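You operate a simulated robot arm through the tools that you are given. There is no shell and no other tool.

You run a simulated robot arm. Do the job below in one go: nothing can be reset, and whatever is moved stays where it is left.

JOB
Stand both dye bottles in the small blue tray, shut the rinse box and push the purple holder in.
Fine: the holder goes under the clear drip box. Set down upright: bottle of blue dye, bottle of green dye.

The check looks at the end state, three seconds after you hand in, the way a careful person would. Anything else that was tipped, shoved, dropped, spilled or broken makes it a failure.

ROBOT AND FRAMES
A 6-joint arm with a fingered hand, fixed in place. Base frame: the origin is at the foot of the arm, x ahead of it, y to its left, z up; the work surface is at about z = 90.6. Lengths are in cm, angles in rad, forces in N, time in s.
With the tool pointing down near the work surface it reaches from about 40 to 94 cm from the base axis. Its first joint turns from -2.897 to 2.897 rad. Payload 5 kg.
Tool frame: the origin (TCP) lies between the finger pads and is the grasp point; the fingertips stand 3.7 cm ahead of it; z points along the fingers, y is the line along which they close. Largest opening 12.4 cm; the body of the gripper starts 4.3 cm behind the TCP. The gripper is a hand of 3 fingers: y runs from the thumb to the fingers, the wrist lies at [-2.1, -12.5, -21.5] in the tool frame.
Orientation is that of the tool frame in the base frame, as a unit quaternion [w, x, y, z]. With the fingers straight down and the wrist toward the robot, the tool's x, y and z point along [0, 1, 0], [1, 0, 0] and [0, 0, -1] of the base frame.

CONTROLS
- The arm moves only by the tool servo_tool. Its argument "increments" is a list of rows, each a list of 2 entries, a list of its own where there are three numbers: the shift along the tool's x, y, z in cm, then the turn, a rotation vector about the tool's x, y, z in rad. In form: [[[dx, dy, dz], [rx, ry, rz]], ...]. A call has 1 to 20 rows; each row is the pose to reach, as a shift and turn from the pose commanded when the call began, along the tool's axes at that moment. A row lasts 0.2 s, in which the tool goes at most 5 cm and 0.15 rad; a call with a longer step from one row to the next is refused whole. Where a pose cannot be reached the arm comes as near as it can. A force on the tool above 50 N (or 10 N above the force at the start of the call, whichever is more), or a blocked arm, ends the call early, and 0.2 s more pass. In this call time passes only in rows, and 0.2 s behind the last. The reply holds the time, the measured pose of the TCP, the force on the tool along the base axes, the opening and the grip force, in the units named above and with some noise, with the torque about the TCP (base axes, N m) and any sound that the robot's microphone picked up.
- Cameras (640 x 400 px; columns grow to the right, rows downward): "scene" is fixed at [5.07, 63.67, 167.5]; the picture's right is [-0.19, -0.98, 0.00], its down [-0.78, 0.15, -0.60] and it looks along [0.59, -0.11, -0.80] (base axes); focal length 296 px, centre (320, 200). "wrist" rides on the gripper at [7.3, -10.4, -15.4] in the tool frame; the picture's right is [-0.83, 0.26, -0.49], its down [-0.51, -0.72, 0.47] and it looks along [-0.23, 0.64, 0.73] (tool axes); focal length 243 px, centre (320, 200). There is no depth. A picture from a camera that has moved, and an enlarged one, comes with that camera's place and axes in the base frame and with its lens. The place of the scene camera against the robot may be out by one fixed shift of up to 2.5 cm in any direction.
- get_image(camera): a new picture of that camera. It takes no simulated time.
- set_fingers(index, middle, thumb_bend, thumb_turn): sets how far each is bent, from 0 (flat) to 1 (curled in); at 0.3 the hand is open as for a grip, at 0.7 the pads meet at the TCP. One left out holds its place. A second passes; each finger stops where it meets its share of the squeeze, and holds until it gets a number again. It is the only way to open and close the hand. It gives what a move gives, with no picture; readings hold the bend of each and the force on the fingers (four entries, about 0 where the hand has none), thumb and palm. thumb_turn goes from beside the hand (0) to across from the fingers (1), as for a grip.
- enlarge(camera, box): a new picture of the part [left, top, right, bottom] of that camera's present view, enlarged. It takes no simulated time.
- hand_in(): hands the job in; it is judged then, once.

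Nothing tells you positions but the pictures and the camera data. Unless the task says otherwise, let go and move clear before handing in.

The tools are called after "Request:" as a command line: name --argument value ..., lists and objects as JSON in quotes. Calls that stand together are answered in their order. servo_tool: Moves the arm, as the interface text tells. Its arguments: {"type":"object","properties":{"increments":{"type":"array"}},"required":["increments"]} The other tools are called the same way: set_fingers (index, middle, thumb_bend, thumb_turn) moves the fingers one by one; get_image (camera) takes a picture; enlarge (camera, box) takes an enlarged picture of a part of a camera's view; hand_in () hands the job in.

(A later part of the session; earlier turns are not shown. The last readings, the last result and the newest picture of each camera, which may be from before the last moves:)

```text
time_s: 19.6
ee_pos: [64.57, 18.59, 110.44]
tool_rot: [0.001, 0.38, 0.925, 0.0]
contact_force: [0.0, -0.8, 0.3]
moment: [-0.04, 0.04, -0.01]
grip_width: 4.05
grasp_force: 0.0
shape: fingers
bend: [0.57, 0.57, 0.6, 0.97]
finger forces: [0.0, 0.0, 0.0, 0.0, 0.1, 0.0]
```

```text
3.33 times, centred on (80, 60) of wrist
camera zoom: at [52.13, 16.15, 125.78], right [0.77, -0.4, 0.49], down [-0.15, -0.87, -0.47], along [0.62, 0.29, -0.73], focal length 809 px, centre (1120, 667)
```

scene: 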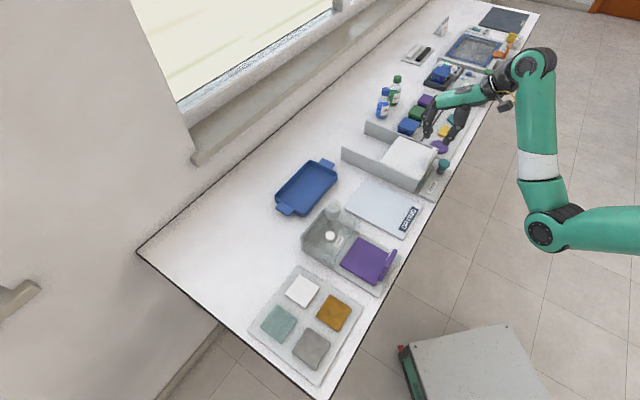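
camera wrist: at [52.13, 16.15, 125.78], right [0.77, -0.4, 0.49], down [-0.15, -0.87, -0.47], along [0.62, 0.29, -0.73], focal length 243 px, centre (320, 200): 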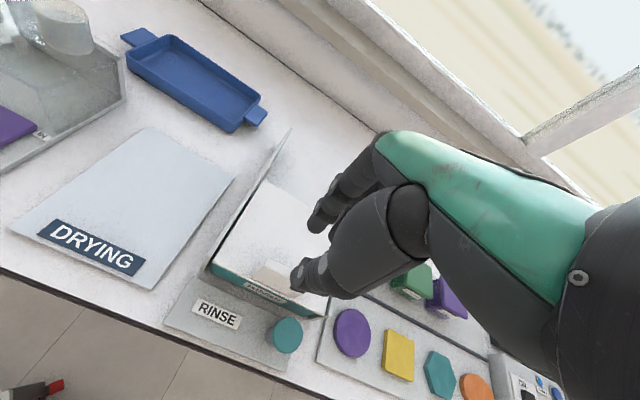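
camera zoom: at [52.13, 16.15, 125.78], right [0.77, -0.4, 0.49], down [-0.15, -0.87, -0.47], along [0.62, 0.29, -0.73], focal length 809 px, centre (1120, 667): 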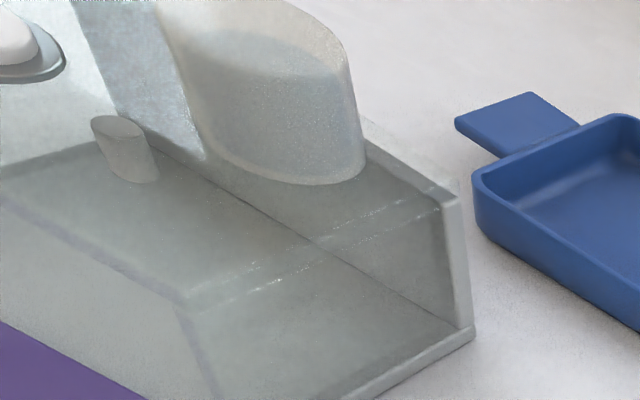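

The lid is fully closed. Next is the purple holder at roughly (35, 41), so I'll slide the hand along the bench to stand just right of it and look.

Request:
servo_tool --increments '[[[3.4, -0.6, 0], [0, 0, 0]], [[6.8, -1.2, 0], [0, 0, 0]], [[10.2, -1.8, 0], [0, 0, 0]], [[13.6, -2.4, 0], [0, 0, 0]], [[17, -3.0, 0], [0, 0, 0]], [[20.4, -3.6, 0], [0, 0, 0]], [[23.8, -4.2, 0], [0, 0, 0]], [[26.9, -4.8, 0], [0, 0, 0]]]'

Request:
get_image --camera "wrist"

Request:
get_image --camera "scene"

```text
time_s: 21.4
ee_pos: [42.11, 33.82, 110.49]
tool_rot: [0.001, 0.381, 0.925, -0.001]
contact_force: [-0.4, -0.8, 0.3]
moment: [0.02, 0.02, -0.03]
grip_width: 4.08
grasp_force: 0.0
shape: fingers
bend: [0.57, 0.57, 0.6, 0.97]
finger forces: [0.1, 0.0, 0.1, 0.0, 0.0, 0.0]
```

```text
taken
camera wrist: at [29.6, 31.58, 125.66], right [0.77, -0.4, 0.49], down [-0.15, -0.87, -0.47], along [0.62, 0.29, -0.73], focal length 243 px, centre (320, 200)
```

wrist: 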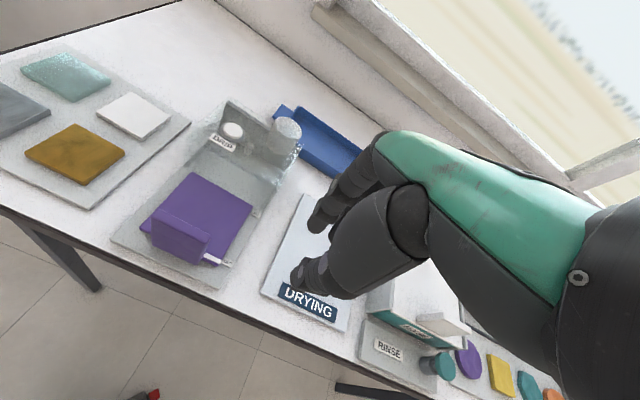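

```text
taken
```

scene: 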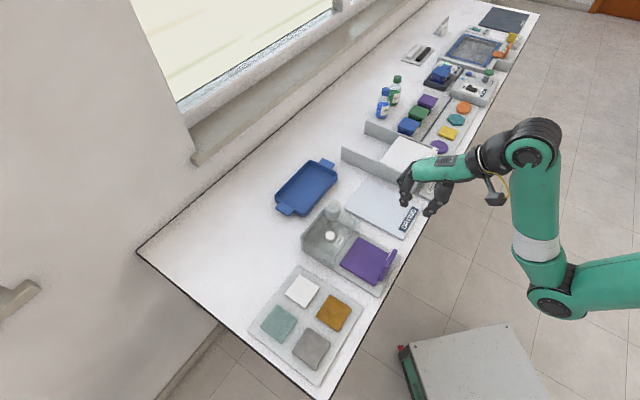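

Request:
enlarge --camera "wrist" --box '[100, 80, 310, 300]'

Request:
enlarge --camera "wrist" --box '[120, 170, 280, 270]'

```text
1.82 times, centred on (205, 190) of wrist
camera zoom: at [29.6, 31.58, 125.66], right [0.77, -0.4, 0.49], down [-0.15, -0.87, -0.47], along [0.62, 0.29, -0.73], focal length 441 px, centre (529, 218)
```

zoom: 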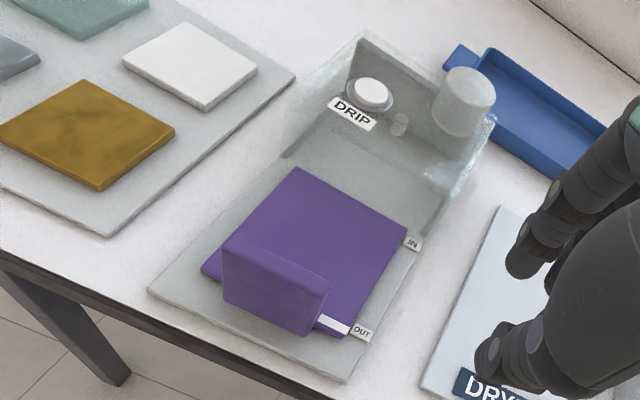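

```text
4.00 times, centred on (200, 220) of wrist
camera zoom: at [29.6, 31.58, 125.66], right [0.77, -0.4, 0.49], down [-0.15, -0.87, -0.47], along [0.62, 0.29, -0.73], focal length 970 px, centre (800, 120)
```

zoom: 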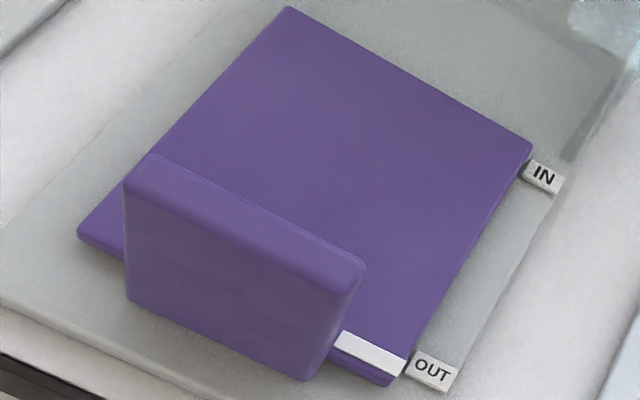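

The holder's white mark sits at OUT and must travel about 8.7 cm to IN. Its handle face is at about (33, 41.6), rising to about z 100, and the drip box top is about z 98. I'll turn the hand so its side faces the plate, close it into a fist, and push from the front.

Request:
servo_tool --increments '[[[0, 0, 0], [0, 0, 0.14]], [[0, 0, 0], [0, 0, 0.28]], [[0, 0, 0], [0, 0, 0.42]], [[0, 0, 0], [0, 0, 0.56]], [[0, 0, 0], [0, 0, 0.7]], [[0, 0, 0], [0, 0, 0.84]], [[0, 0, 0], [0, 0, 0.98]], [[0, 0, 0], [0, 0, 1.12]], [[0, 0, 0], [0, 0, 1.26]], [[0, 0, 0], [0, 0, 1.4]], [[0, 0, 0], [0, 0, 1.54]]]'

Request:
set_fingers --index 0.69 --middle 0.69 --thumb_bend 0.69

Request:
get_image --camera "wrist"

Request:
get_image --camera "scene"

```text
time_s: 23.8
ee_pos: [51.63, 33.16, 98.93]
tool_rot: [0.002, 0.912, 0.41, 0.018]
contact_force: [-0.1, -0.1, -0.5]
moment: [0.01, 0.03, 0.0]
grip_width: 4.12
grasp_force: 0.1
shape: fingers
bend: [0.57, 0.57, 0.6, 0.97]
finger forces: [0.1, 0.0, 0.1, 0.0, 0.0, 0.0]
out of reach, approached as far as the arm can: row 4, 5, 6, 7, 8, 9, 10, 11
```

```text
time_s: 24.8
ee_pos: [51.53, 33.2, 99.03]
tool_rot: [0.002, 0.911, 0.412, 0.018]
contact_force: [0.4, -0.2, 0.8]
moment: [0.0, 0.0, 0.02]
grip_width: 1.0
grasp_force: 0.0
shape: fingers
bend: [0.69, 0.69, 0.69, 0.97]
finger forces: [0.0, 0.1, 0.0, 0.0, 0.1, 0.1]
```

```text
taken
camera wrist: at [47.96, 45.27, 114.22], right [-0.37, -0.8, 0.47], down [-0.86, 0.1, -0.5], along [0.35, -0.59, -0.73], focal length 243 px, centre (320, 200)
```

wrist: 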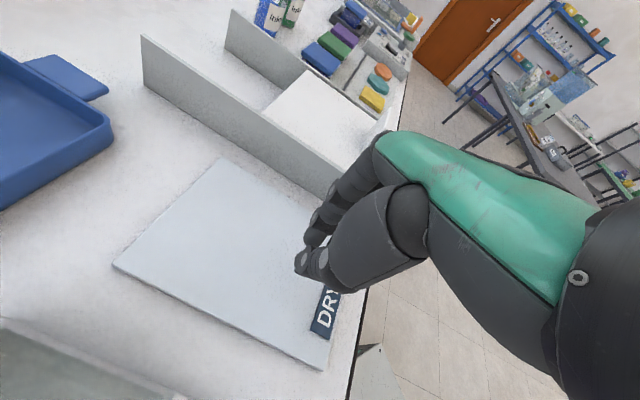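

```text
taken
```

scene: 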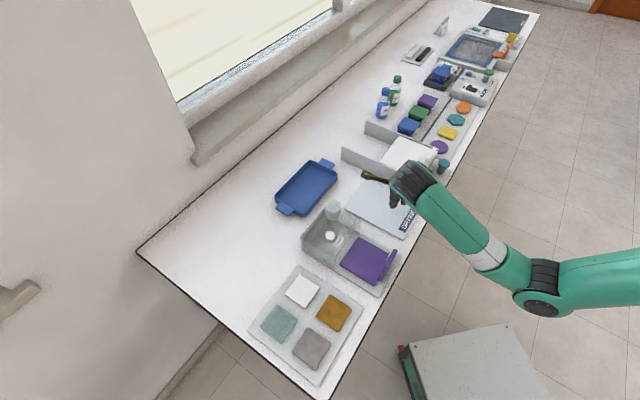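

The arm couldn't hold that turn so close in: it sank to z 99 over the drying plate, but touched nothing. Sideways orientation isn't reachable here, so I'll turn back to wrist-toward-robot while rising, and pinch the holder's plate from above instead.

Request:
servo_tool --increments '[[[0, 0, -1], [0, 0, -0.14]], [[0, 0, -2], [0, 0, -0.28]], [[0, 0, -3], [0, 0, -0.42]], [[0, 0, -4], [0, 0, -0.56]], [[0, 0, -5], [0, 0, -0.7]], [[0, 0, -6], [0, 0, -0.84]], [[0, 0, -7], [0, 0, -0.98]], [[0, 0, -8], [0, 0, -1.12]], [[0, 0, -9], [0, 0, -1.26]], [[0, 0, -10], [0, 0, -1.4]], [[0, 0, -11], [0, 0, -1.52]]]'

Request:
set_fingers --index 0.45 --middle 0.45 --thumb_bend 0.45

Request:
get_image --camera "wrist"

Request:
enlarge --camera "scene" --box '[280, 180, 440, 300]'

```text
time_s: 27.2
ee_pos: [51.52, 33.18, 109.91]
tool_rot: [0.001, 0.388, 0.922, 0.0]
contact_force: [-0.1, 0.3, -0.2]
moment: [-0.02, -0.02, 0.0]
grip_width: 1.02
grasp_force: 0.0
shape: fingers
bend: [0.69, 0.69, 0.69, 0.97]
finger forces: [0.1, 0.0, 0.0, 0.0, 0.1, 0.0]
```

```text
time_s: 28.2
ee_pos: [51.44, 33.08, 109.93]
tool_rot: [0.001, 0.39, 0.921, -0.001]
contact_force: [0.4, 0.4, -0.5]
moment: [0.0, -0.01, -0.02]
grip_width: 8.25
grasp_force: 0.1
shape: fingers
bend: [0.45, 0.45, 0.45, 0.97]
finger forces: [0.0, 0.1, 0.0, 0.0, 0.0, 0.0]
```

```text
taken
camera wrist: at [38.96, 31.1, 125.23], right [0.77, -0.41, 0.49], down [-0.16, -0.87, -0.47], along [0.62, 0.28, -0.73], focal length 243 px, centre (320, 200)
```

wrist: 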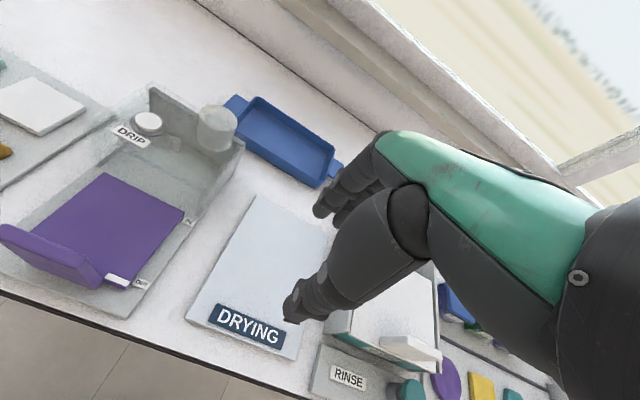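

```text
3.33 times, centred on (360, 240) of scene
camera zoom: at [5.07, 63.67, 167.5], right [-0.19, -0.98, 0.0], down [-0.78, 0.15, -0.6], along [0.59, -0.11, -0.8], focal length 986 px, centre (187, 67)
```

zoom: 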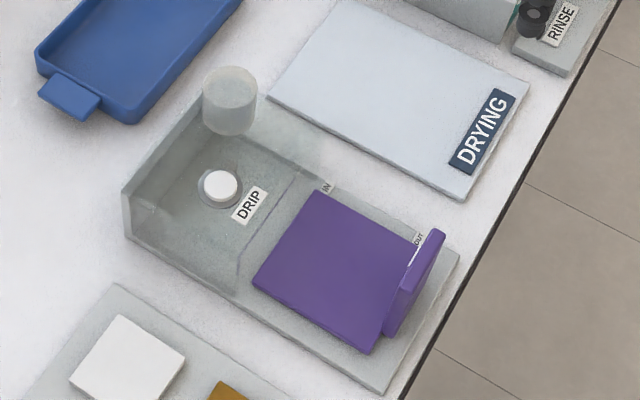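

Back at a safe height. I'll enlarge the holder from this second viewpoint to triangulate the plate's top and position.

Request:
enlarge --camera "wrist" --box '[0, 200, 160, 300]'

Request:
enlarge --camera "wrist" --box '[60, 70, 260, 240]'

```text
4.00 times, centred on (80, 250) of wrist
camera zoom: at [38.96, 31.1, 125.23], right [0.77, -0.41, 0.49], down [-0.16, -0.87, -0.47], along [0.62, 0.28, -0.73], focal length 970 px, centre (1280, 0)
```

zoom: 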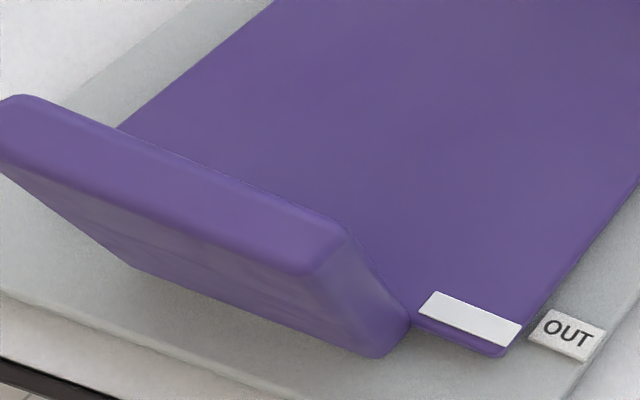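

```text
2.35 times, centred on (160, 155) of wrist
camera zoom: at [38.96, 31.1, 125.23], right [0.77, -0.41, 0.49], down [-0.16, -0.87, -0.47], along [0.62, 0.28, -0.73], focal length 571 px, centre (696, 306)
```

zoom: 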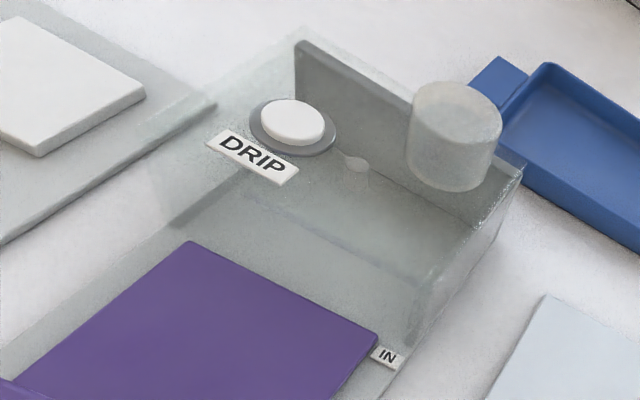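

Plate centre-top fixed at (33.65, 42.0, 99.9), and the drip box top at z 98.2. I'll close the hand into a fist, come round in front of the plate, and lower it there.

Request:
set_fingers --index 0.69 --middle 0.69 --thumb_bend 0.69

Request:
servo_tool --increments '[[[2.7, -1.75, 0], [0, 0, 0]], [[5.4, -3.5, 0], [0, 0, 0]], [[8.0, -5.2, 0], [0, 0, 0]], [[10.7, -7.0, 0], [0, 0, 0]], [[13.4, -8.7, 0], [0, 0, 0]], [[16.1, -10.5, 0], [0, 0, 0]], [[18.7, -12.2, 0], [0, 0, 0]]]'

Request:
get_image --camera "wrist"

Request:
enlarge --camera "scene" --box '[300, 180, 460, 300]'

```text
time_s: 29.2
ee_pos: [51.48, 33.06, 109.94]
tool_rot: [0.0, 0.389, 0.921, -0.001]
contact_force: [1.0, 0.1, 0.5]
moment: [0.01, 0.02, -0.02]
grip_width: 0.99
grasp_force: 0.0
shape: fingers
bend: [0.69, 0.69, 0.69, 0.97]
finger forces: [0.0, 0.0, 0.0, 0.0, 0.1, 0.0]
```

```text
time_s: 30.8
ee_pos: [29.68, 38.03, 109.9]
tool_rot: [0.002, 0.389, 0.921, 0.001]
contact_force: [0.4, -0.2, -0.4]
moment: [-0.02, 0.02, -0.05]
grip_width: 0.98
grasp_force: 0.0
shape: fingers
bend: [0.69, 0.69, 0.69, 0.97]
finger forces: [0.0, 0.1, 0.0, 0.0, 0.0, 0.0]
```

```text
taken
camera wrist: at [17.19, 35.95, 125.12], right [0.76, -0.41, 0.49], down [-0.16, -0.87, -0.47], along [0.62, 0.28, -0.73], focal length 243 px, centre (320, 200)
```

wrist: 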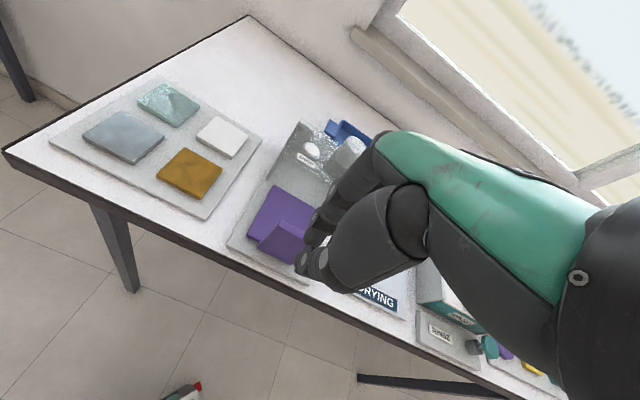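

```text
3.33 times, centred on (380, 240) of scene
camera zoom: at [5.07, 63.67, 167.5], right [-0.19, -0.98, 0.0], down [-0.78, 0.15, -0.6], along [0.59, -0.11, -0.8], focal length 986 px, centre (120, 67)
```

zoom: 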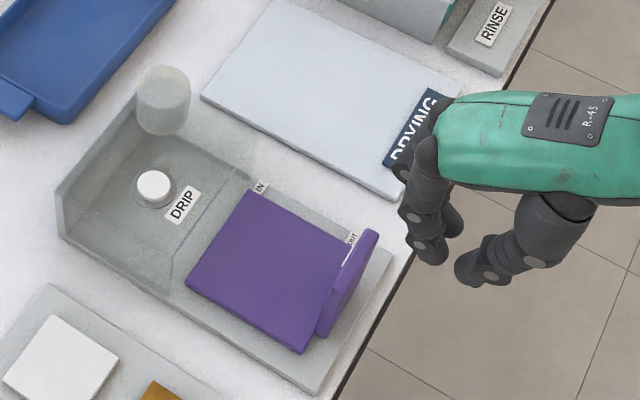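

The fist is in front of the plate with about 5 cm to spare. I'll lower it straight down.

Request:
servo_tool --increments '[[[0, 0, 2.5], [0, 0, 0]], [[0, 0, 5], [0, 0, 0]], [[0, 0, 7.5], [0, 0, 0]], [[0, 0, 9.5], [0, 0, 0]], [[0, 0, 11.2], [0, 0, 0]], [[0, 0, 12.4], [0, 0, 0]]]'

Request:
enlarge --camera "scene" --box '[300, 180, 460, 300]'

Request:
enlarge --camera "wrist" --box '[200, 150, 400, 320]'

```text
time_s: 32.2
ee_pos: [29.6, 38.04, 97.43]
tool_rot: [0.0, 0.389, 0.921, -0.001]
contact_force: [-1.2, -1.3, 0.4]
moment: [0.01, 0.03, -0.07]
grip_width: 1.02
grasp_force: 0.3
shape: fingers
bend: [0.69, 0.69, 0.69, 0.97]
finger forces: [0.1, 1.2, 0.1, 0.0, 0.1, 0.0]
```

```text
3.33 times, centred on (380, 240) of scene
camera zoom: at [5.07, 63.67, 167.5], right [-0.19, -0.98, 0.0], down [-0.78, 0.15, -0.6], along [0.59, -0.11, -0.8], focal length 986 px, centre (120, 67)
```

zoom: 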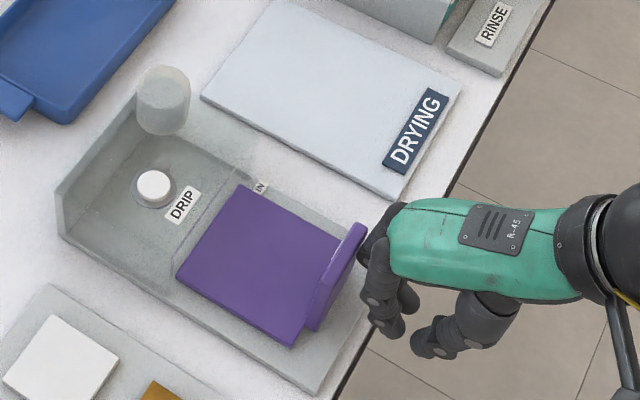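

```text
2.35 times, centred on (300, 235) of wrist
camera zoom: at [17.23, 35.96, 112.74], right [0.77, -0.41, 0.49], down [-0.16, -0.87, -0.47], along [0.62, 0.28, -0.73], focal length 571 px, centre (367, 118)
```

zoom: 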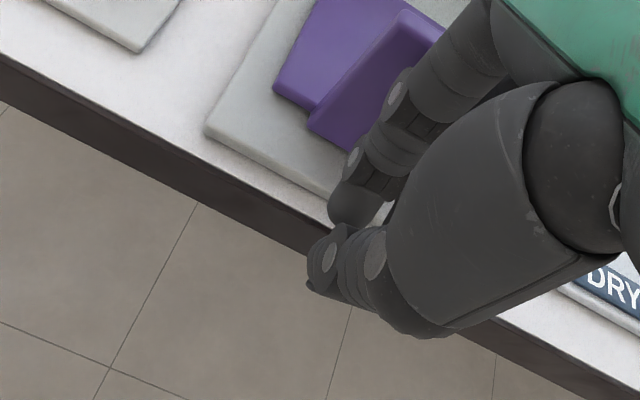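

The knuckles have already nudged the holder inward about a centimetre with light force, so it slides freely. I'll push on outward, slowly.

Request:
servo_tool --increments '[[[0, 0.5, 0], [0, 0, 0]], [[0, 1.0, 0], [0, 0, 0]], [[0, 1.5, 0], [0, 0, 0]], [[0, 2.0, 0], [0, 0, 0]], [[0, 2.5, 0], [0, 0, 0]], [[0, 3.0, 0], [0, 0, 0]], [[0, 3.5, 0], [0, 0, 0]], [[0, 4.0, 0], [0, 0, 0]], [[0, 4.5, 0], [0, 0, 0]]]'

Request:
enlarge --camera "scene" --box '[300, 180, 460, 300]'

Request:
get_image --camera "wrist"

```text
time_s: 34.2
ee_pos: [32.94, 41.23, 97.63]
tool_rot: [0.001, 0.389, 0.921, 0.001]
contact_force: [-0.3, -1.3, -0.7]
moment: [-0.04, 0.01, 0.02]
grip_width: 1.03
grasp_force: 0.4
shape: fingers
bend: [0.69, 0.69, 0.69, 0.97]
finger forces: [0.0, 0.9, 0.0, 0.0, 0.0, 0.1]
```

```text
3.33 times, centred on (380, 240) of scene
camera zoom: at [5.07, 63.67, 167.5], right [-0.19, -0.98, 0.0], down [-0.78, 0.15, -0.6], along [0.59, -0.11, -0.8], focal length 986 px, centre (120, 67)
```

zoom: 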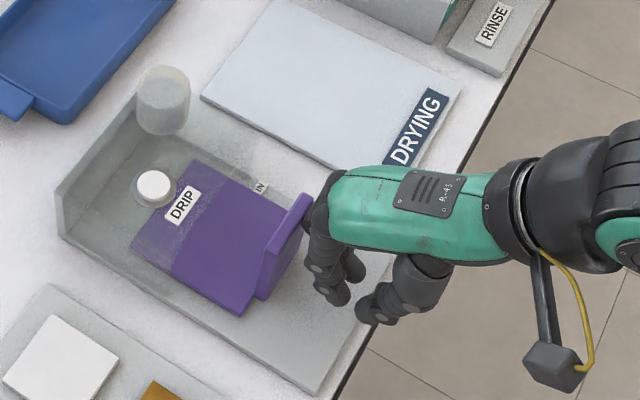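

```text
taken
camera wrist: at [20.42, 39.15, 112.81], right [0.77, -0.41, 0.49], down [-0.16, -0.87, -0.47], along [0.62, 0.28, -0.73], focal length 243 px, centre (320, 200)
```

wrist: 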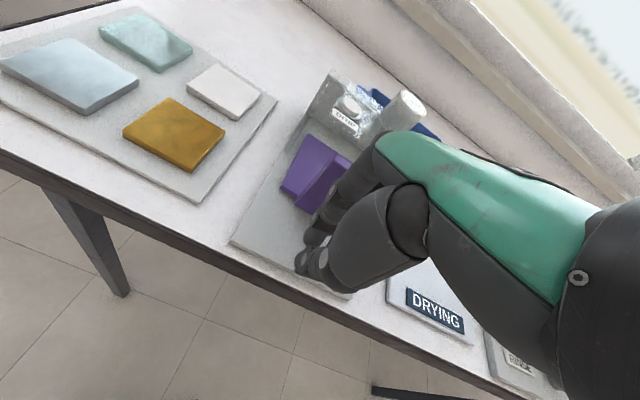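

The holder is sliding in smoothly under the clear box. I'll push the rest of the way in smaller steps and watch for the stop.

Request:
servo_tool --increments '[[[0, 0.4, 0], [0, 0, 0]], [[0, 0.8, 0], [0, 0, 0]], [[0, 1.2, 0], [0, 0, 0]], [[0, 1.6, 0], [0, 0, 0]], [[0, 2.0, 0], [0, 0, 0]], [[0, 2.4, 0], [0, 0, 0]], [[0, 2.7, 0], [0, 0, 0]]]'

Request:
enlarge --camera "scene" --box '[300, 180, 460, 300]'

Request:
enlarge --camera "scene" --box '[330, 215, 394, 255]'

```text
time_s: 35.8
ee_pos: [34.85, 43.04, 97.55]
tool_rot: [0.001, 0.389, 0.921, 0.0]
contact_force: [-0.5, -0.6, -0.5]
moment: [0.01, 0.0, -0.03]
grip_width: 1.02
grasp_force: 0.3
shape: fingers
bend: [0.69, 0.69, 0.69, 0.97]
finger forces: [0.0, 0.9, 0.0, 0.1, 0.1, 0.1]
```

```text
3.33 times, centred on (380, 240) of scene
camera zoom: at [5.07, 63.67, 167.5], right [-0.19, -0.98, 0.0], down [-0.78, 0.15, -0.6], along [0.59, -0.11, -0.8], focal length 986 px, centre (120, 67)
```

zoom: 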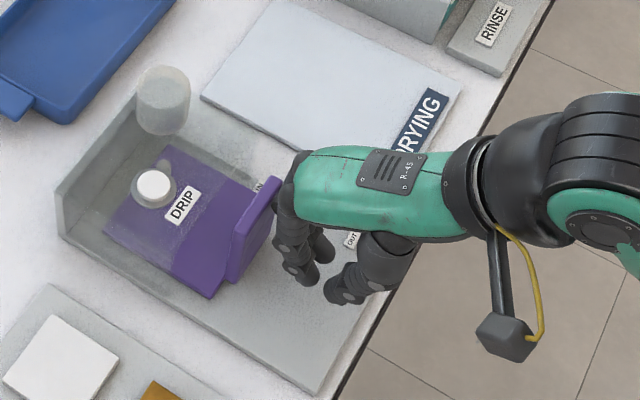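

```text
10.00 times, centred on (362, 235) of scene
camera zoom: at [5.07, 63.67, 167.5], right [-0.19, -0.98, 0.0], down [-0.78, 0.15, -0.6], along [0.59, -0.11, -0.8], focal length 2957 px, centre (-100, -150)
```

zoom: 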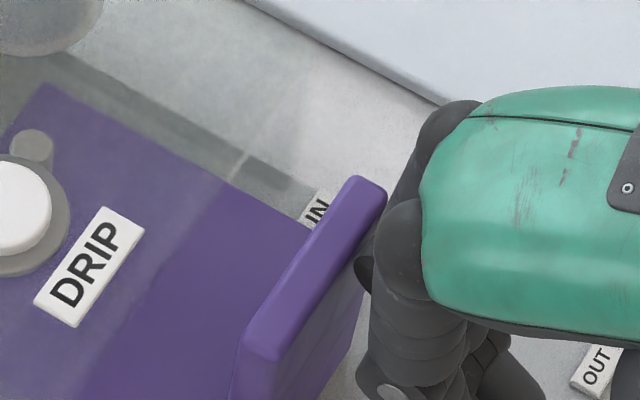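

It's now within about half a centimetre of IN. I'll nudge on in fine steps, watching for the stop.

Request:
servo_tool --increments '[[[0, 0.15, 0], [0, 0, 0]], [[0, 0.3, 0], [0, 0, 0]], [[0, 0.45, 0], [0, 0, 0]], [[0, 0.6, 0], [0, 0, 0]]]'

Request:
enlarge --camera "scene" --box '[330, 215, 394, 255]'

Request:
enlarge --camera "wrist" --box '[240, 60, 420, 260]'

```text
time_s: 36.8
ee_pos: [35.31, 43.51, 97.54]
tool_rot: [0.001, 0.389, 0.921, 0.0]
contact_force: [-1.7, -0.6, 0.5]
moment: [0.0, -0.04, 0.01]
grip_width: 1.02
grasp_force: 0.8
shape: fingers
bend: [0.69, 0.69, 0.69, 0.97]
finger forces: [0.0, 1.0, 0.0, 0.0, 0.0, 0.0]
```

```text
10.00 times, centred on (362, 235) of scene
camera zoom: at [5.07, 63.67, 167.5], right [-0.19, -0.98, 0.0], down [-0.78, 0.15, -0.6], along [0.59, -0.11, -0.8], focal length 2957 px, centre (-100, -150)
```

zoom: 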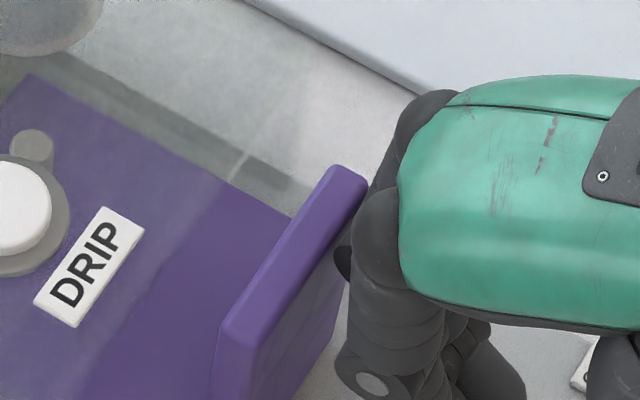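

```text
2.00 times, centred on (330, 160) of wrist
camera zoom: at [22.82, 41.42, 112.8], right [0.77, -0.41, 0.49], down [-0.16, -0.87, -0.47], along [0.62, 0.28, -0.73], focal length 485 px, centre (300, 280)
```

zoom: 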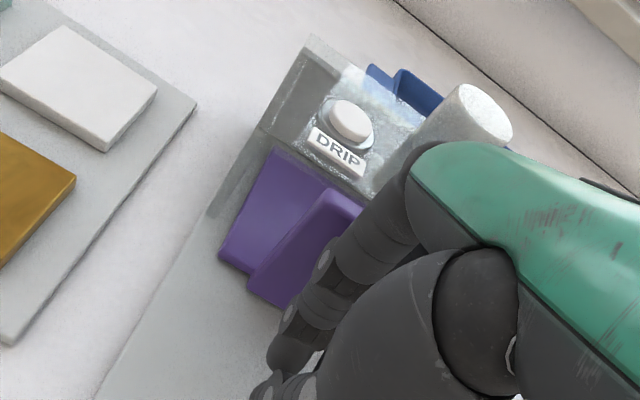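

I can't see the mark from here and there's no stop yet, so I'll back off, rise, and look at the mark against the IN label before pushing any further.

Request:
servo_tool --increments '[[[0, -1.5, 0], [0, 0, 0]], [[0, -3.0, 0], [0, 0, 0]], [[0, -5.0, 0], [0, 0, 0]], [[0, -7.0, 0], [0, 0, 0]], [[0, -7.0, -3], [0, 0, 0]], [[0, -7.0, -6], [0, 0, 0]], [[0, -7.0, -9], [0, 0, 0]], [[0, -7.0, -12], [0, 0, 0]]]'

Request:
enlarge --camera "scene" --box '[300, 190, 428, 270]'

Request:
get_image --camera "wrist"

```text
time_s: 38.6
ee_pos: [30.25, 38.65, 109.55]
tool_rot: [0.001, 0.39, 0.921, -0.001]
contact_force: [0.5, 0.2, -0.1]
moment: [0.02, 0.01, 0.01]
grip_width: 1.01
grasp_force: 0.1
shape: fingers
bend: [0.69, 0.69, 0.69, 0.97]
finger forces: [0.0, 0.1, 0.0, 0.1, 0.0, 0.0]
```

```text
5.00 times, centred on (364, 230) of scene
camera zoom: at [5.07, 63.67, 167.5], right [-0.19, -0.98, 0.0], down [-0.78, 0.15, -0.6], along [0.59, -0.11, -0.8], focal length 1479 px, centre (100, 50)
```

zoom: 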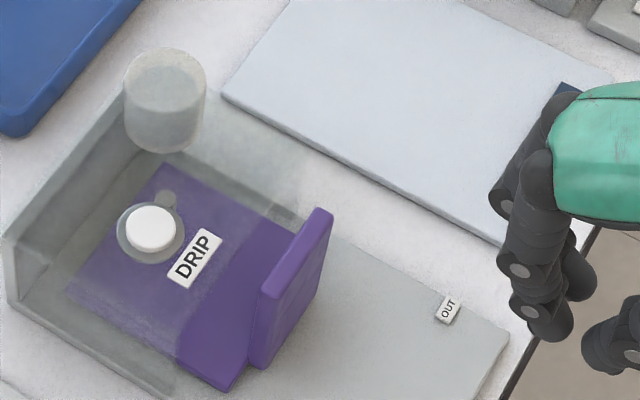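

```text
taken
camera wrist: at [17.79, 36.59, 124.87], right [0.77, -0.41, 0.49], down [-0.16, -0.87, -0.47], along [0.62, 0.28, -0.73], focal length 243 px, centre (320, 200)
```

wrist: 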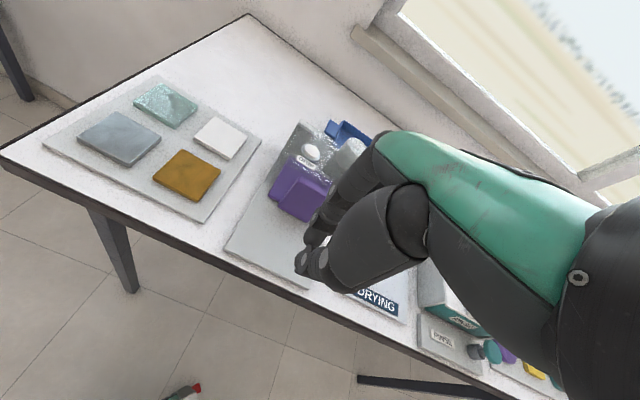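

Request:
servo_tool --increments '[[[-2.6, 1.5, 0], [0, 0, 0]], [[-5.1, 3.0, 0], [0, 0, 0]], [[-7.7, 4.5, 0], [0, 0, 0]], [[-10.2, 6.0, 0], [0, 0, 0]], [[-12.8, 7.5, 0], [0, 0, 0]], [[-15.4, 9.0, 0], [0, 0, 0]], [[-17.9, 10.5, 0], [0, 0, 0]]]'

Request:
enlarge --camera "wrist" --box '[60, 130, 260, 300]'

Request:
enlarge --camera "scene" --box '[300, 190, 428, 270]'

```text
time_s: 40.2
ee_pos: [50.39, 33.02, 109.57]
tool_rot: [0.001, 0.39, 0.921, 0.0]
contact_force: [-0.8, 0.7, 0.4]
moment: [0.0, -0.02, 0.0]
grip_width: 1.0
grasp_force: 0.2
shape: fingers
bend: [0.69, 0.69, 0.69, 0.97]
finger forces: [0.0, 0.0, 0.0, 0.0, 0.0, 0.0]
```

```text
2.35 times, centred on (160, 215) of wrist
camera zoom: at [37.84, 31.04, 124.85], right [0.77, -0.41, 0.49], down [-0.16, -0.87, -0.47], along [0.62, 0.28, -0.73], focal length 571 px, centre (696, 165)
```

zoom: 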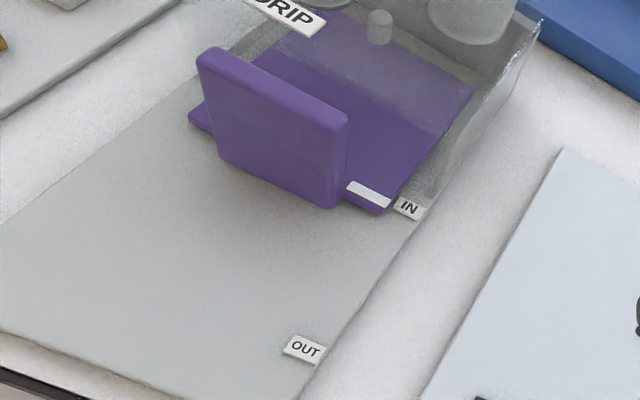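

```text
5.00 times, centred on (364, 230) of scene
camera zoom: at [5.07, 63.67, 167.5], right [-0.19, -0.98, 0.0], down [-0.78, 0.15, -0.6], along [0.59, -0.11, -0.8], focal length 1479 px, centre (100, 50)
```

zoom: 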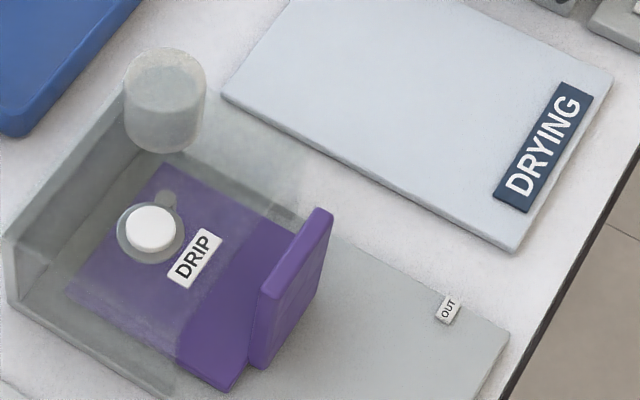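

Request:
enlarge --camera "wrist" --box '[190, 190, 254, 230]'

Request:
enlarge --camera "wrist" --box '[130, 120, 290, 220]'

```text
10.00 times, centred on (222, 210) of wrist
camera zoom: at [37.84, 31.04, 124.85], right [0.77, -0.41, 0.49], down [-0.16, -0.87, -0.47], along [0.62, 0.28, -0.73], focal length 2426 px, centre (1300, 100)
```

zoom: 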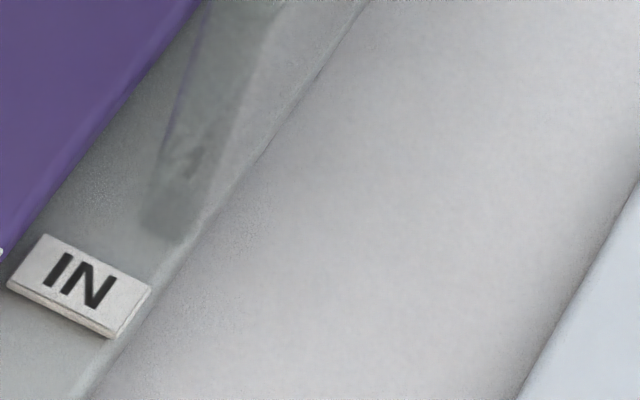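

```text
4.00 times, centred on (210, 170) of wrist
camera zoom: at [37.84, 31.04, 124.85], right [0.77, -0.41, 0.49], down [-0.16, -0.87, -0.47], along [0.62, 0.28, -0.73], focal length 970 px, centre (760, 320)
```

zoom: 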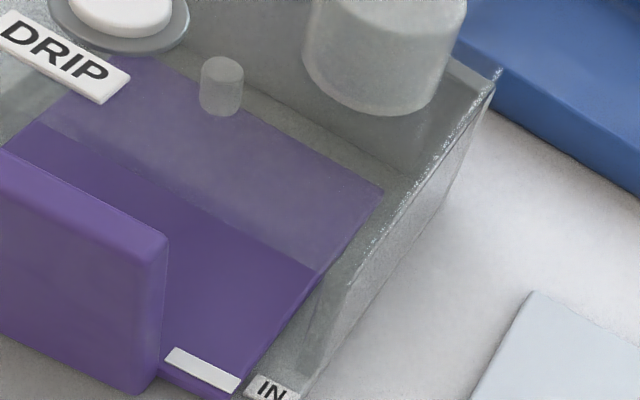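

Request:
enlarge --camera "wrist" --box '[190, 195, 254, 235]'

Request:
enlarge --camera "wrist" --box '[160, 190, 240, 240]'

```text
10.00 times, centred on (222, 215) of wrist
camera zoom: at [37.84, 31.04, 124.85], right [0.77, -0.41, 0.49], down [-0.16, -0.87, -0.47], along [0.62, 0.28, -0.73], focal length 2426 px, centre (1300, 50)
```

zoom: 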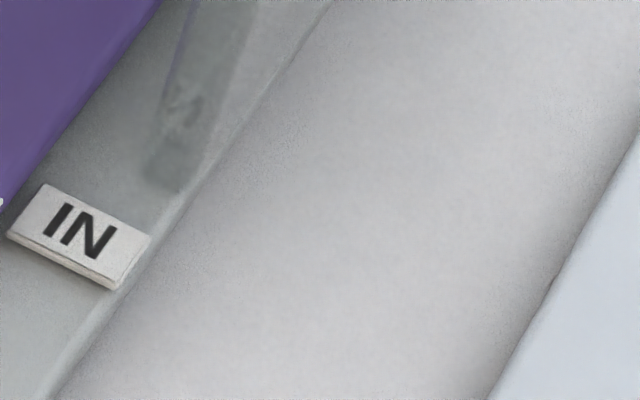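

```text
8.00 times, centred on (200, 215) of wrist
camera zoom: at [37.84, 31.04, 124.85], right [0.77, -0.41, 0.49], down [-0.16, -0.87, -0.47], along [0.62, 0.28, -0.73], focal length 1941 px, centre (1280, 80)
```

zoom: 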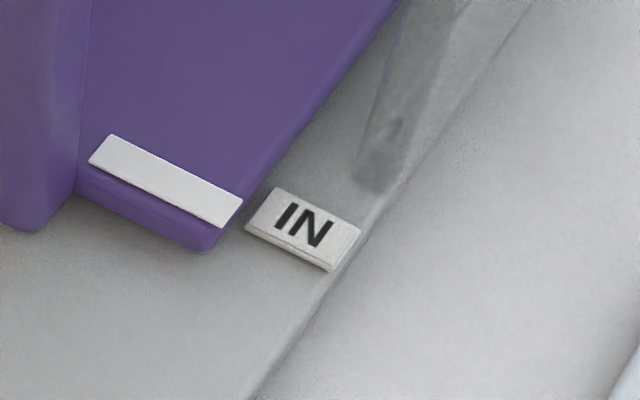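

The mark has travelled about 8.6 cm of the 8.7, but still appears a few millimetres short of IN. I'll go back the same way and push gently until it meets its stop.

Request:
servo_tool --increments '[[[2.6, -1.5, 0], [0, 0, 0]], [[5.1, -3.0, 0], [0, 0, 0]], [[7.7, -4.5, 0], [0, 0, 0]], [[10.2, -6.0, 0], [0, 0, 0]], [[12.8, -7.5, 0], [0, 0, 0]], [[15.4, -9.0, 0], [0, 0, 0]], [[17.9, -10.5, 0], [0, 0, 0]], [[17.9, -10.5, 3], [0, 0, 0]], [[17.9, -10.5, 6], [0, 0, 0]], [[17.9, -10.5, 9], [0, 0, 0]], [[17.9, -10.5, 12], [0, 0, 0]]]'

Request:
servo_tool --increments '[[[0, 1.2, 0], [0, 0, 0]], [[0, 2.4, 0], [0, 0, 0]], [[0, 3.6, 0], [0, 0, 0]], [[0, 4.8, 0], [0, 0, 0]], [[0, 5.8, 0], [0, 0, 0]], [[0, 6.4, 0], [0, 0, 0]], [[0, 6.8, 0], [0, 0, 0]], [[0, 7.0, 0], [0, 0, 0]], [[0, 7.2, 0], [0, 0, 0]]]'

Request:
enlarge --camera "scene" --box '[300, 190, 428, 270]'

```text
time_s: 42.6
ee_pos: [30.23, 38.72, 97.55]
tool_rot: [0.001, 0.389, 0.921, 0.0]
contact_force: [-0.4, -0.2, 0.0]
moment: [0.01, -0.02, 0.04]
grip_width: 1.02
grasp_force: 0.1
shape: fingers
bend: [0.69, 0.69, 0.69, 0.97]
finger forces: [0.1, 0.1, 0.0, 0.0, 0.0, 0.1]
```

```text
time_s: 44.6
ee_pos: [35.36, 43.6, 97.53]
tool_rot: [0.001, 0.39, 0.921, 0.0]
contact_force: [-0.6, -1.0, 0.4]
moment: [-0.02, -0.03, 0.01]
grip_width: 0.99
grasp_force: 0.5
shape: fingers
bend: [0.69, 0.69, 0.69, 0.97]
finger forces: [0.1, 0.9, 0.0, 0.0, 0.1, 0.0]
```

```text
5.00 times, centred on (364, 230) of scene
camera zoom: at [5.07, 63.67, 167.5], right [-0.19, -0.98, 0.0], down [-0.78, 0.15, -0.6], along [0.59, -0.11, -0.8], focal length 1479 px, centre (100, 50)
```

zoom: 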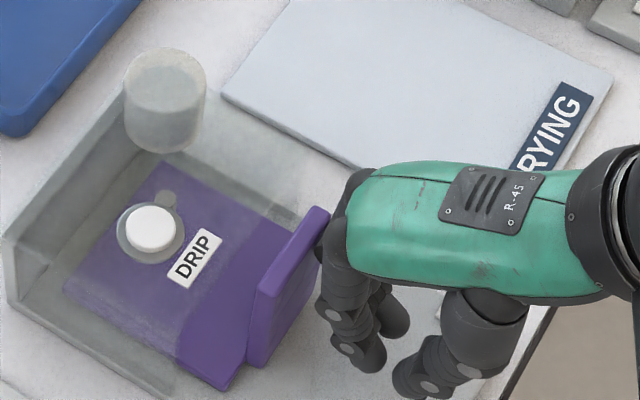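

In contact again, and the holder is moving with about 1 N. I'll push on in millimetre steps.

Request:
servo_tool --increments '[[[0, 0.1, 0], [0, 0, 0]], [[0, 0.2, 0], [0, 0, 0]], [[0, 0.3, 0], [0, 0, 0]]]'

Request:
servo_tool --increments '[[[0, 0.1, 0], [0, 0, 0]], [[0, 0.2, 0], [0, 0, 0]], [[0, 0.3, 0], [0, 0, 0]]]'

Request:
enlarge --camera "scene" --box '[300, 190, 428, 270]'

```text
time_s: 45.4
ee_pos: [35.67, 43.87, 97.51]
tool_rot: [0.001, 0.389, 0.921, 0.0]
contact_force: [-0.4, -0.5, 0.0]
moment: [-0.01, 0.02, -0.01]
grip_width: 0.99
grasp_force: 0.2
shape: fingers
bend: [0.69, 0.69, 0.69, 0.97]
finger forces: [0.1, 0.5, 0.0, 0.1, 0.1, 0.1]
```

```text
time_s: 46.2
ee_pos: [35.88, 44.02, 97.49]
tool_rot: [0.001, 0.389, 0.921, -0.001]
contact_force: [-0.8, -0.1, -0.5]
moment: [0.0, 0.0, 0.03]
grip_width: 1.0
grasp_force: 0.1
shape: fingers
bend: [0.69, 0.69, 0.69, 0.97]
finger forces: [0.1, 0.0, 0.0, 0.0, 0.1, 0.1]
```

```text
5.00 times, centred on (364, 230) of scene
camera zoom: at [5.07, 63.67, 167.5], right [-0.19, -0.98, 0.0], down [-0.78, 0.15, -0.6], along [0.59, -0.11, -0.8], focal length 1479 px, centre (100, 50)
```

zoom: 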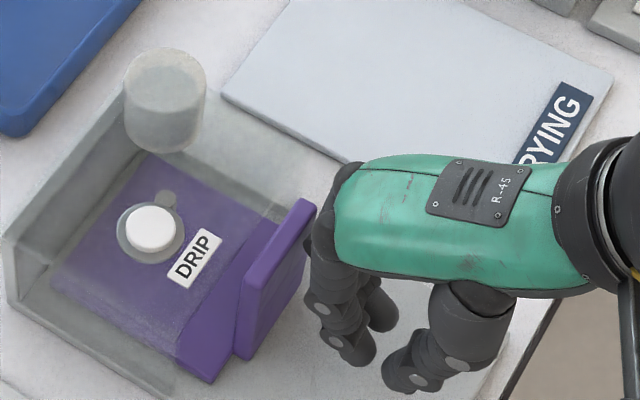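

The contact force dropped to zero and the holder jumped ahead of the hand, as if it had drawn into a detent. I'll back off and check the mark against IN.

Request:
servo_tool --increments '[[[0, -1.5, 0], [0, 0, 0]], [[0, -3.5, 0], [0, 0, 0]], [[0, -5.5, 0], [0, 0, 0]], [[0, -7.6, 0], [0, 0, 0]], [[0, -7.6, -3], [0, 0, 0]], [[0, -7.6, -6], [0, 0, 0]], [[0, -7.6, -9], [0, 0, 0]], [[0, -7.6, -12], [0, 0, 0]], [[-3.6, -5.5, -12], [0, 0, 0]], [[-7.2, -3.4, -12], [0, 0, 0]], [[-10.8, -1.3, -12], [0, 0, 0]], [[-14.4, 0.8, -12], [0, 0, 0]], [[-17.9, 2.9, -12], [0, 0, 0]]]'

Request:
enlarge --camera "wrist" --box '[160, 180, 256, 240]'

Request:
enlarge --camera "scene" --box '[300, 190, 428, 270]'

Request:
get_image --camera "wrist"

```text
time_s: 49.0
ee_pos: [50.43, 33.19, 109.45]
tool_rot: [0.001, 0.389, 0.921, -0.001]
contact_force: [-0.4, 0.2, 0.7]
moment: [-0.03, -0.02, -0.01]
grip_width: 0.98
grasp_force: 0.0
shape: fingers
bend: [0.69, 0.69, 0.69, 0.97]
finger forces: [0.0, 0.0, 0.0, 0.0, 0.0, 0.0]
```

```text
6.67 times, centred on (208, 210) of wrist
camera zoom: at [37.9, 31.1, 124.76], right [0.77, -0.41, 0.49], down [-0.16, -0.87, -0.47], along [0.62, 0.28, -0.73], focal length 1618 px, centre (1067, 133)
```

zoom: 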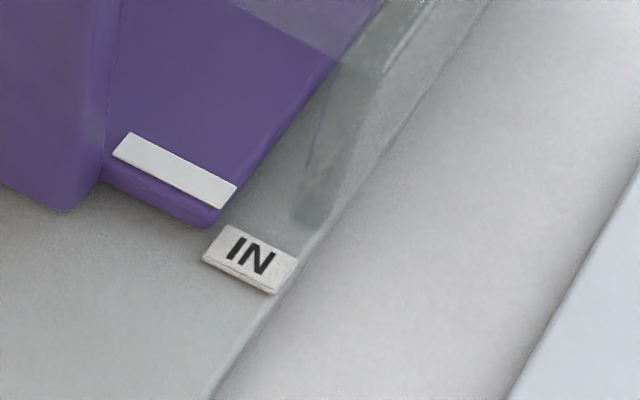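

```text
5.00 times, centred on (364, 230) of scene
camera zoom: at [5.07, 63.67, 167.5], right [-0.19, -0.98, 0.0], down [-0.78, 0.15, -0.6], along [0.59, -0.11, -0.8], focal length 1479 px, centre (100, 50)
```

zoom: 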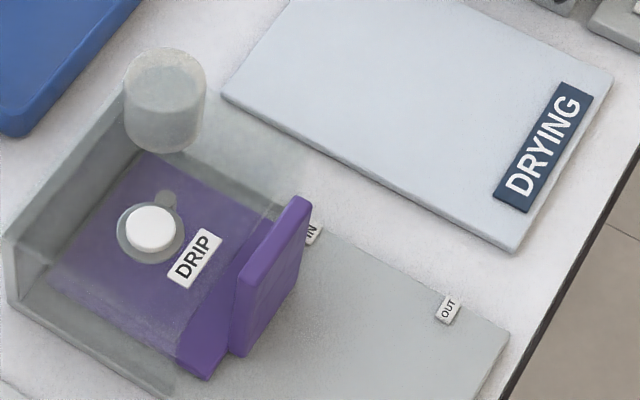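

```text
taken
camera wrist: at [37.9, 31.1, 124.76], right [0.77, -0.41, 0.49], down [-0.16, -0.87, -0.47], along [0.62, 0.28, -0.73], focal length 243 px, centre (320, 200)
```

wrist: 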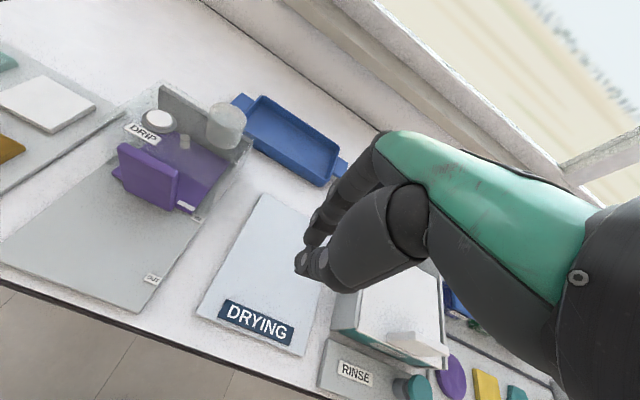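

The mark is now about 0.5 cm past the IN label and the holder sits fully under the drip box, so the push is done. Next are the bottles. I'll carry the closed hand high along the bench to in front of them.

Request:
servo_tool --increments '[[[-2, 0, -1.5], [0, 0, 0]], [[-5, 0, -3], [0, 0, 0]], [[-8.5, 0, -3.5], [0, 0, 0]], [[-12, -0.2, -3.5], [0, 0, 0]], [[-15.5, -0.4, -3.5], [0, 0, 0]], [[-19, -0.5, -3.5], [0, 0, 0]], [[-22.5, -0.6, -3.5], [0, 0, 0]], [[-26, -0.7, -3.5], [0, 0, 0]], [[-28.9, -0.8, -3.5], [0, 0, 0]]]'

Request:
servo_tool --increments '[[[0, 0, 0], [0, 0, 0.14]], [[0, 0, 0], [0, 0, 0.28]], [[0, 0, 0], [0, 0, 0.42]], [[0, 0, 0], [0, 0, 0.56]], [[0, 0, 0], [0, 0, 0.7]]]'

Request:
get_image --camera "wrist"

Request:
get_image --camera "scene"

```text
time_s: 51.0
ee_pos: [70.04, 11.84, 113.11]
tool_rot: [0.0, 0.39, 0.921, 0.0]
contact_force: [-0.2, 0.2, 0.6]
moment: [-0.06, 0.02, 0.0]
grip_width: 1.0
grasp_force: 0.0
shape: fingers
bend: [0.69, 0.69, 0.69, 0.97]
finger forces: [0.1, 0.0, 0.0, 0.0, 0.0, 0.0]
```

```text
time_s: 52.2
ee_pos: [69.98, 11.88, 113.12]
tool_rot: [0.001, 0.683, 0.731, 0.0]
contact_force: [0.2, 0.1, 0.1]
moment: [0.02, -0.01, 0.02]
grip_width: 1.0
grasp_force: 0.2
shape: fingers
bend: [0.69, 0.69, 0.69, 0.97]
finger forces: [0.0, 0.0, 0.1, 0.1, 0.0, 0.1]
```

```text
taken
camera wrist: at [59.12, 18.41, 128.38], right [0.32, -0.81, 0.49], down [-0.68, -0.56, -0.47], along [0.66, -0.19, -0.73], focal length 243 px, centre (320, 200)
```

wrist: 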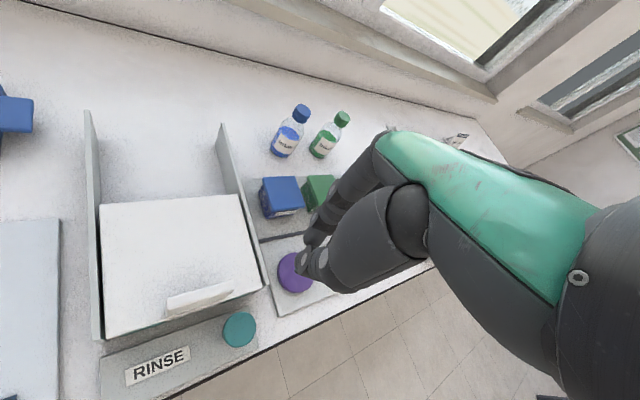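

```text
taken
```

scene: 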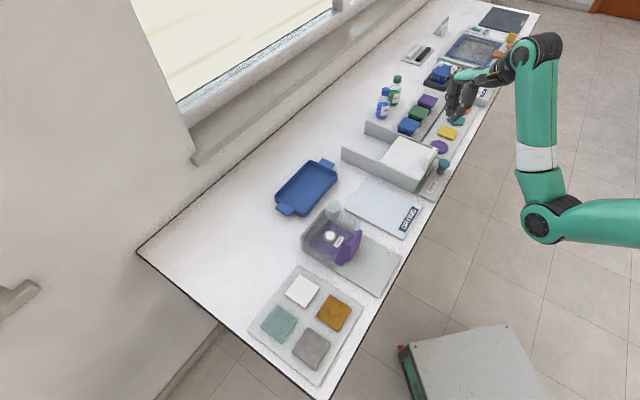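

Excellent, both bottles stand clear in the wrist view. I'll enlarge to fix their positions.

Request:
enlarge --camera "wrist" --box '[230, 90, 390, 190]'

Request:
enlarge --camera "scene" --box '[350, 60, 446, 120]'

```text
4.00 times, centred on (310, 140) of wrist
camera zoom: at [59.12, 18.41, 128.38], right [0.32, -0.81, 0.49], down [-0.68, -0.56, -0.47], along [0.66, -0.19, -0.73], focal length 970 px, centre (360, 440)
```

zoom: 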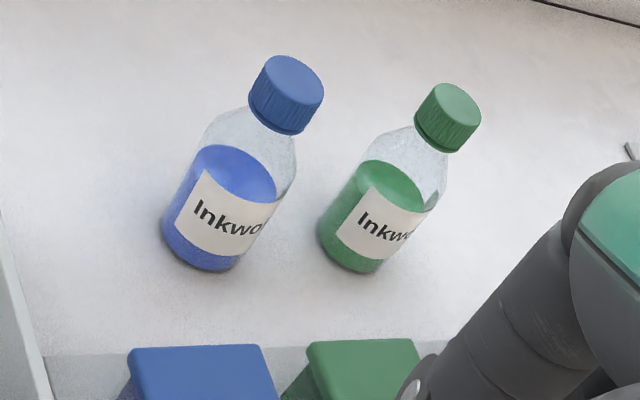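

```text
6.67 times, centred on (398, 90) of scene
camera zoom: at [5.07, 63.67, 167.5], right [-0.19, -0.98, 0.0], down [-0.78, 0.15, -0.6], along [0.59, -0.11, -0.8], focal length 1972 px, centre (-200, 933)
```

zoom: 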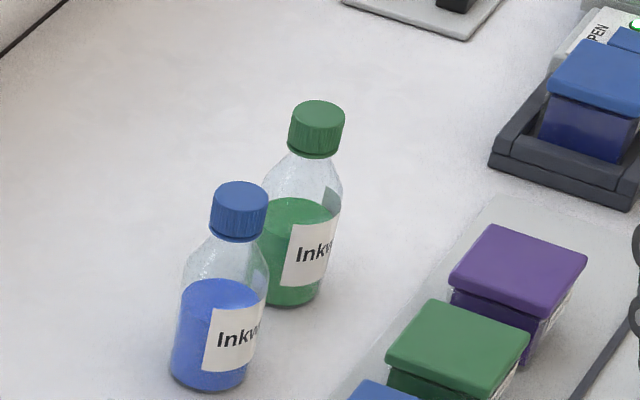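

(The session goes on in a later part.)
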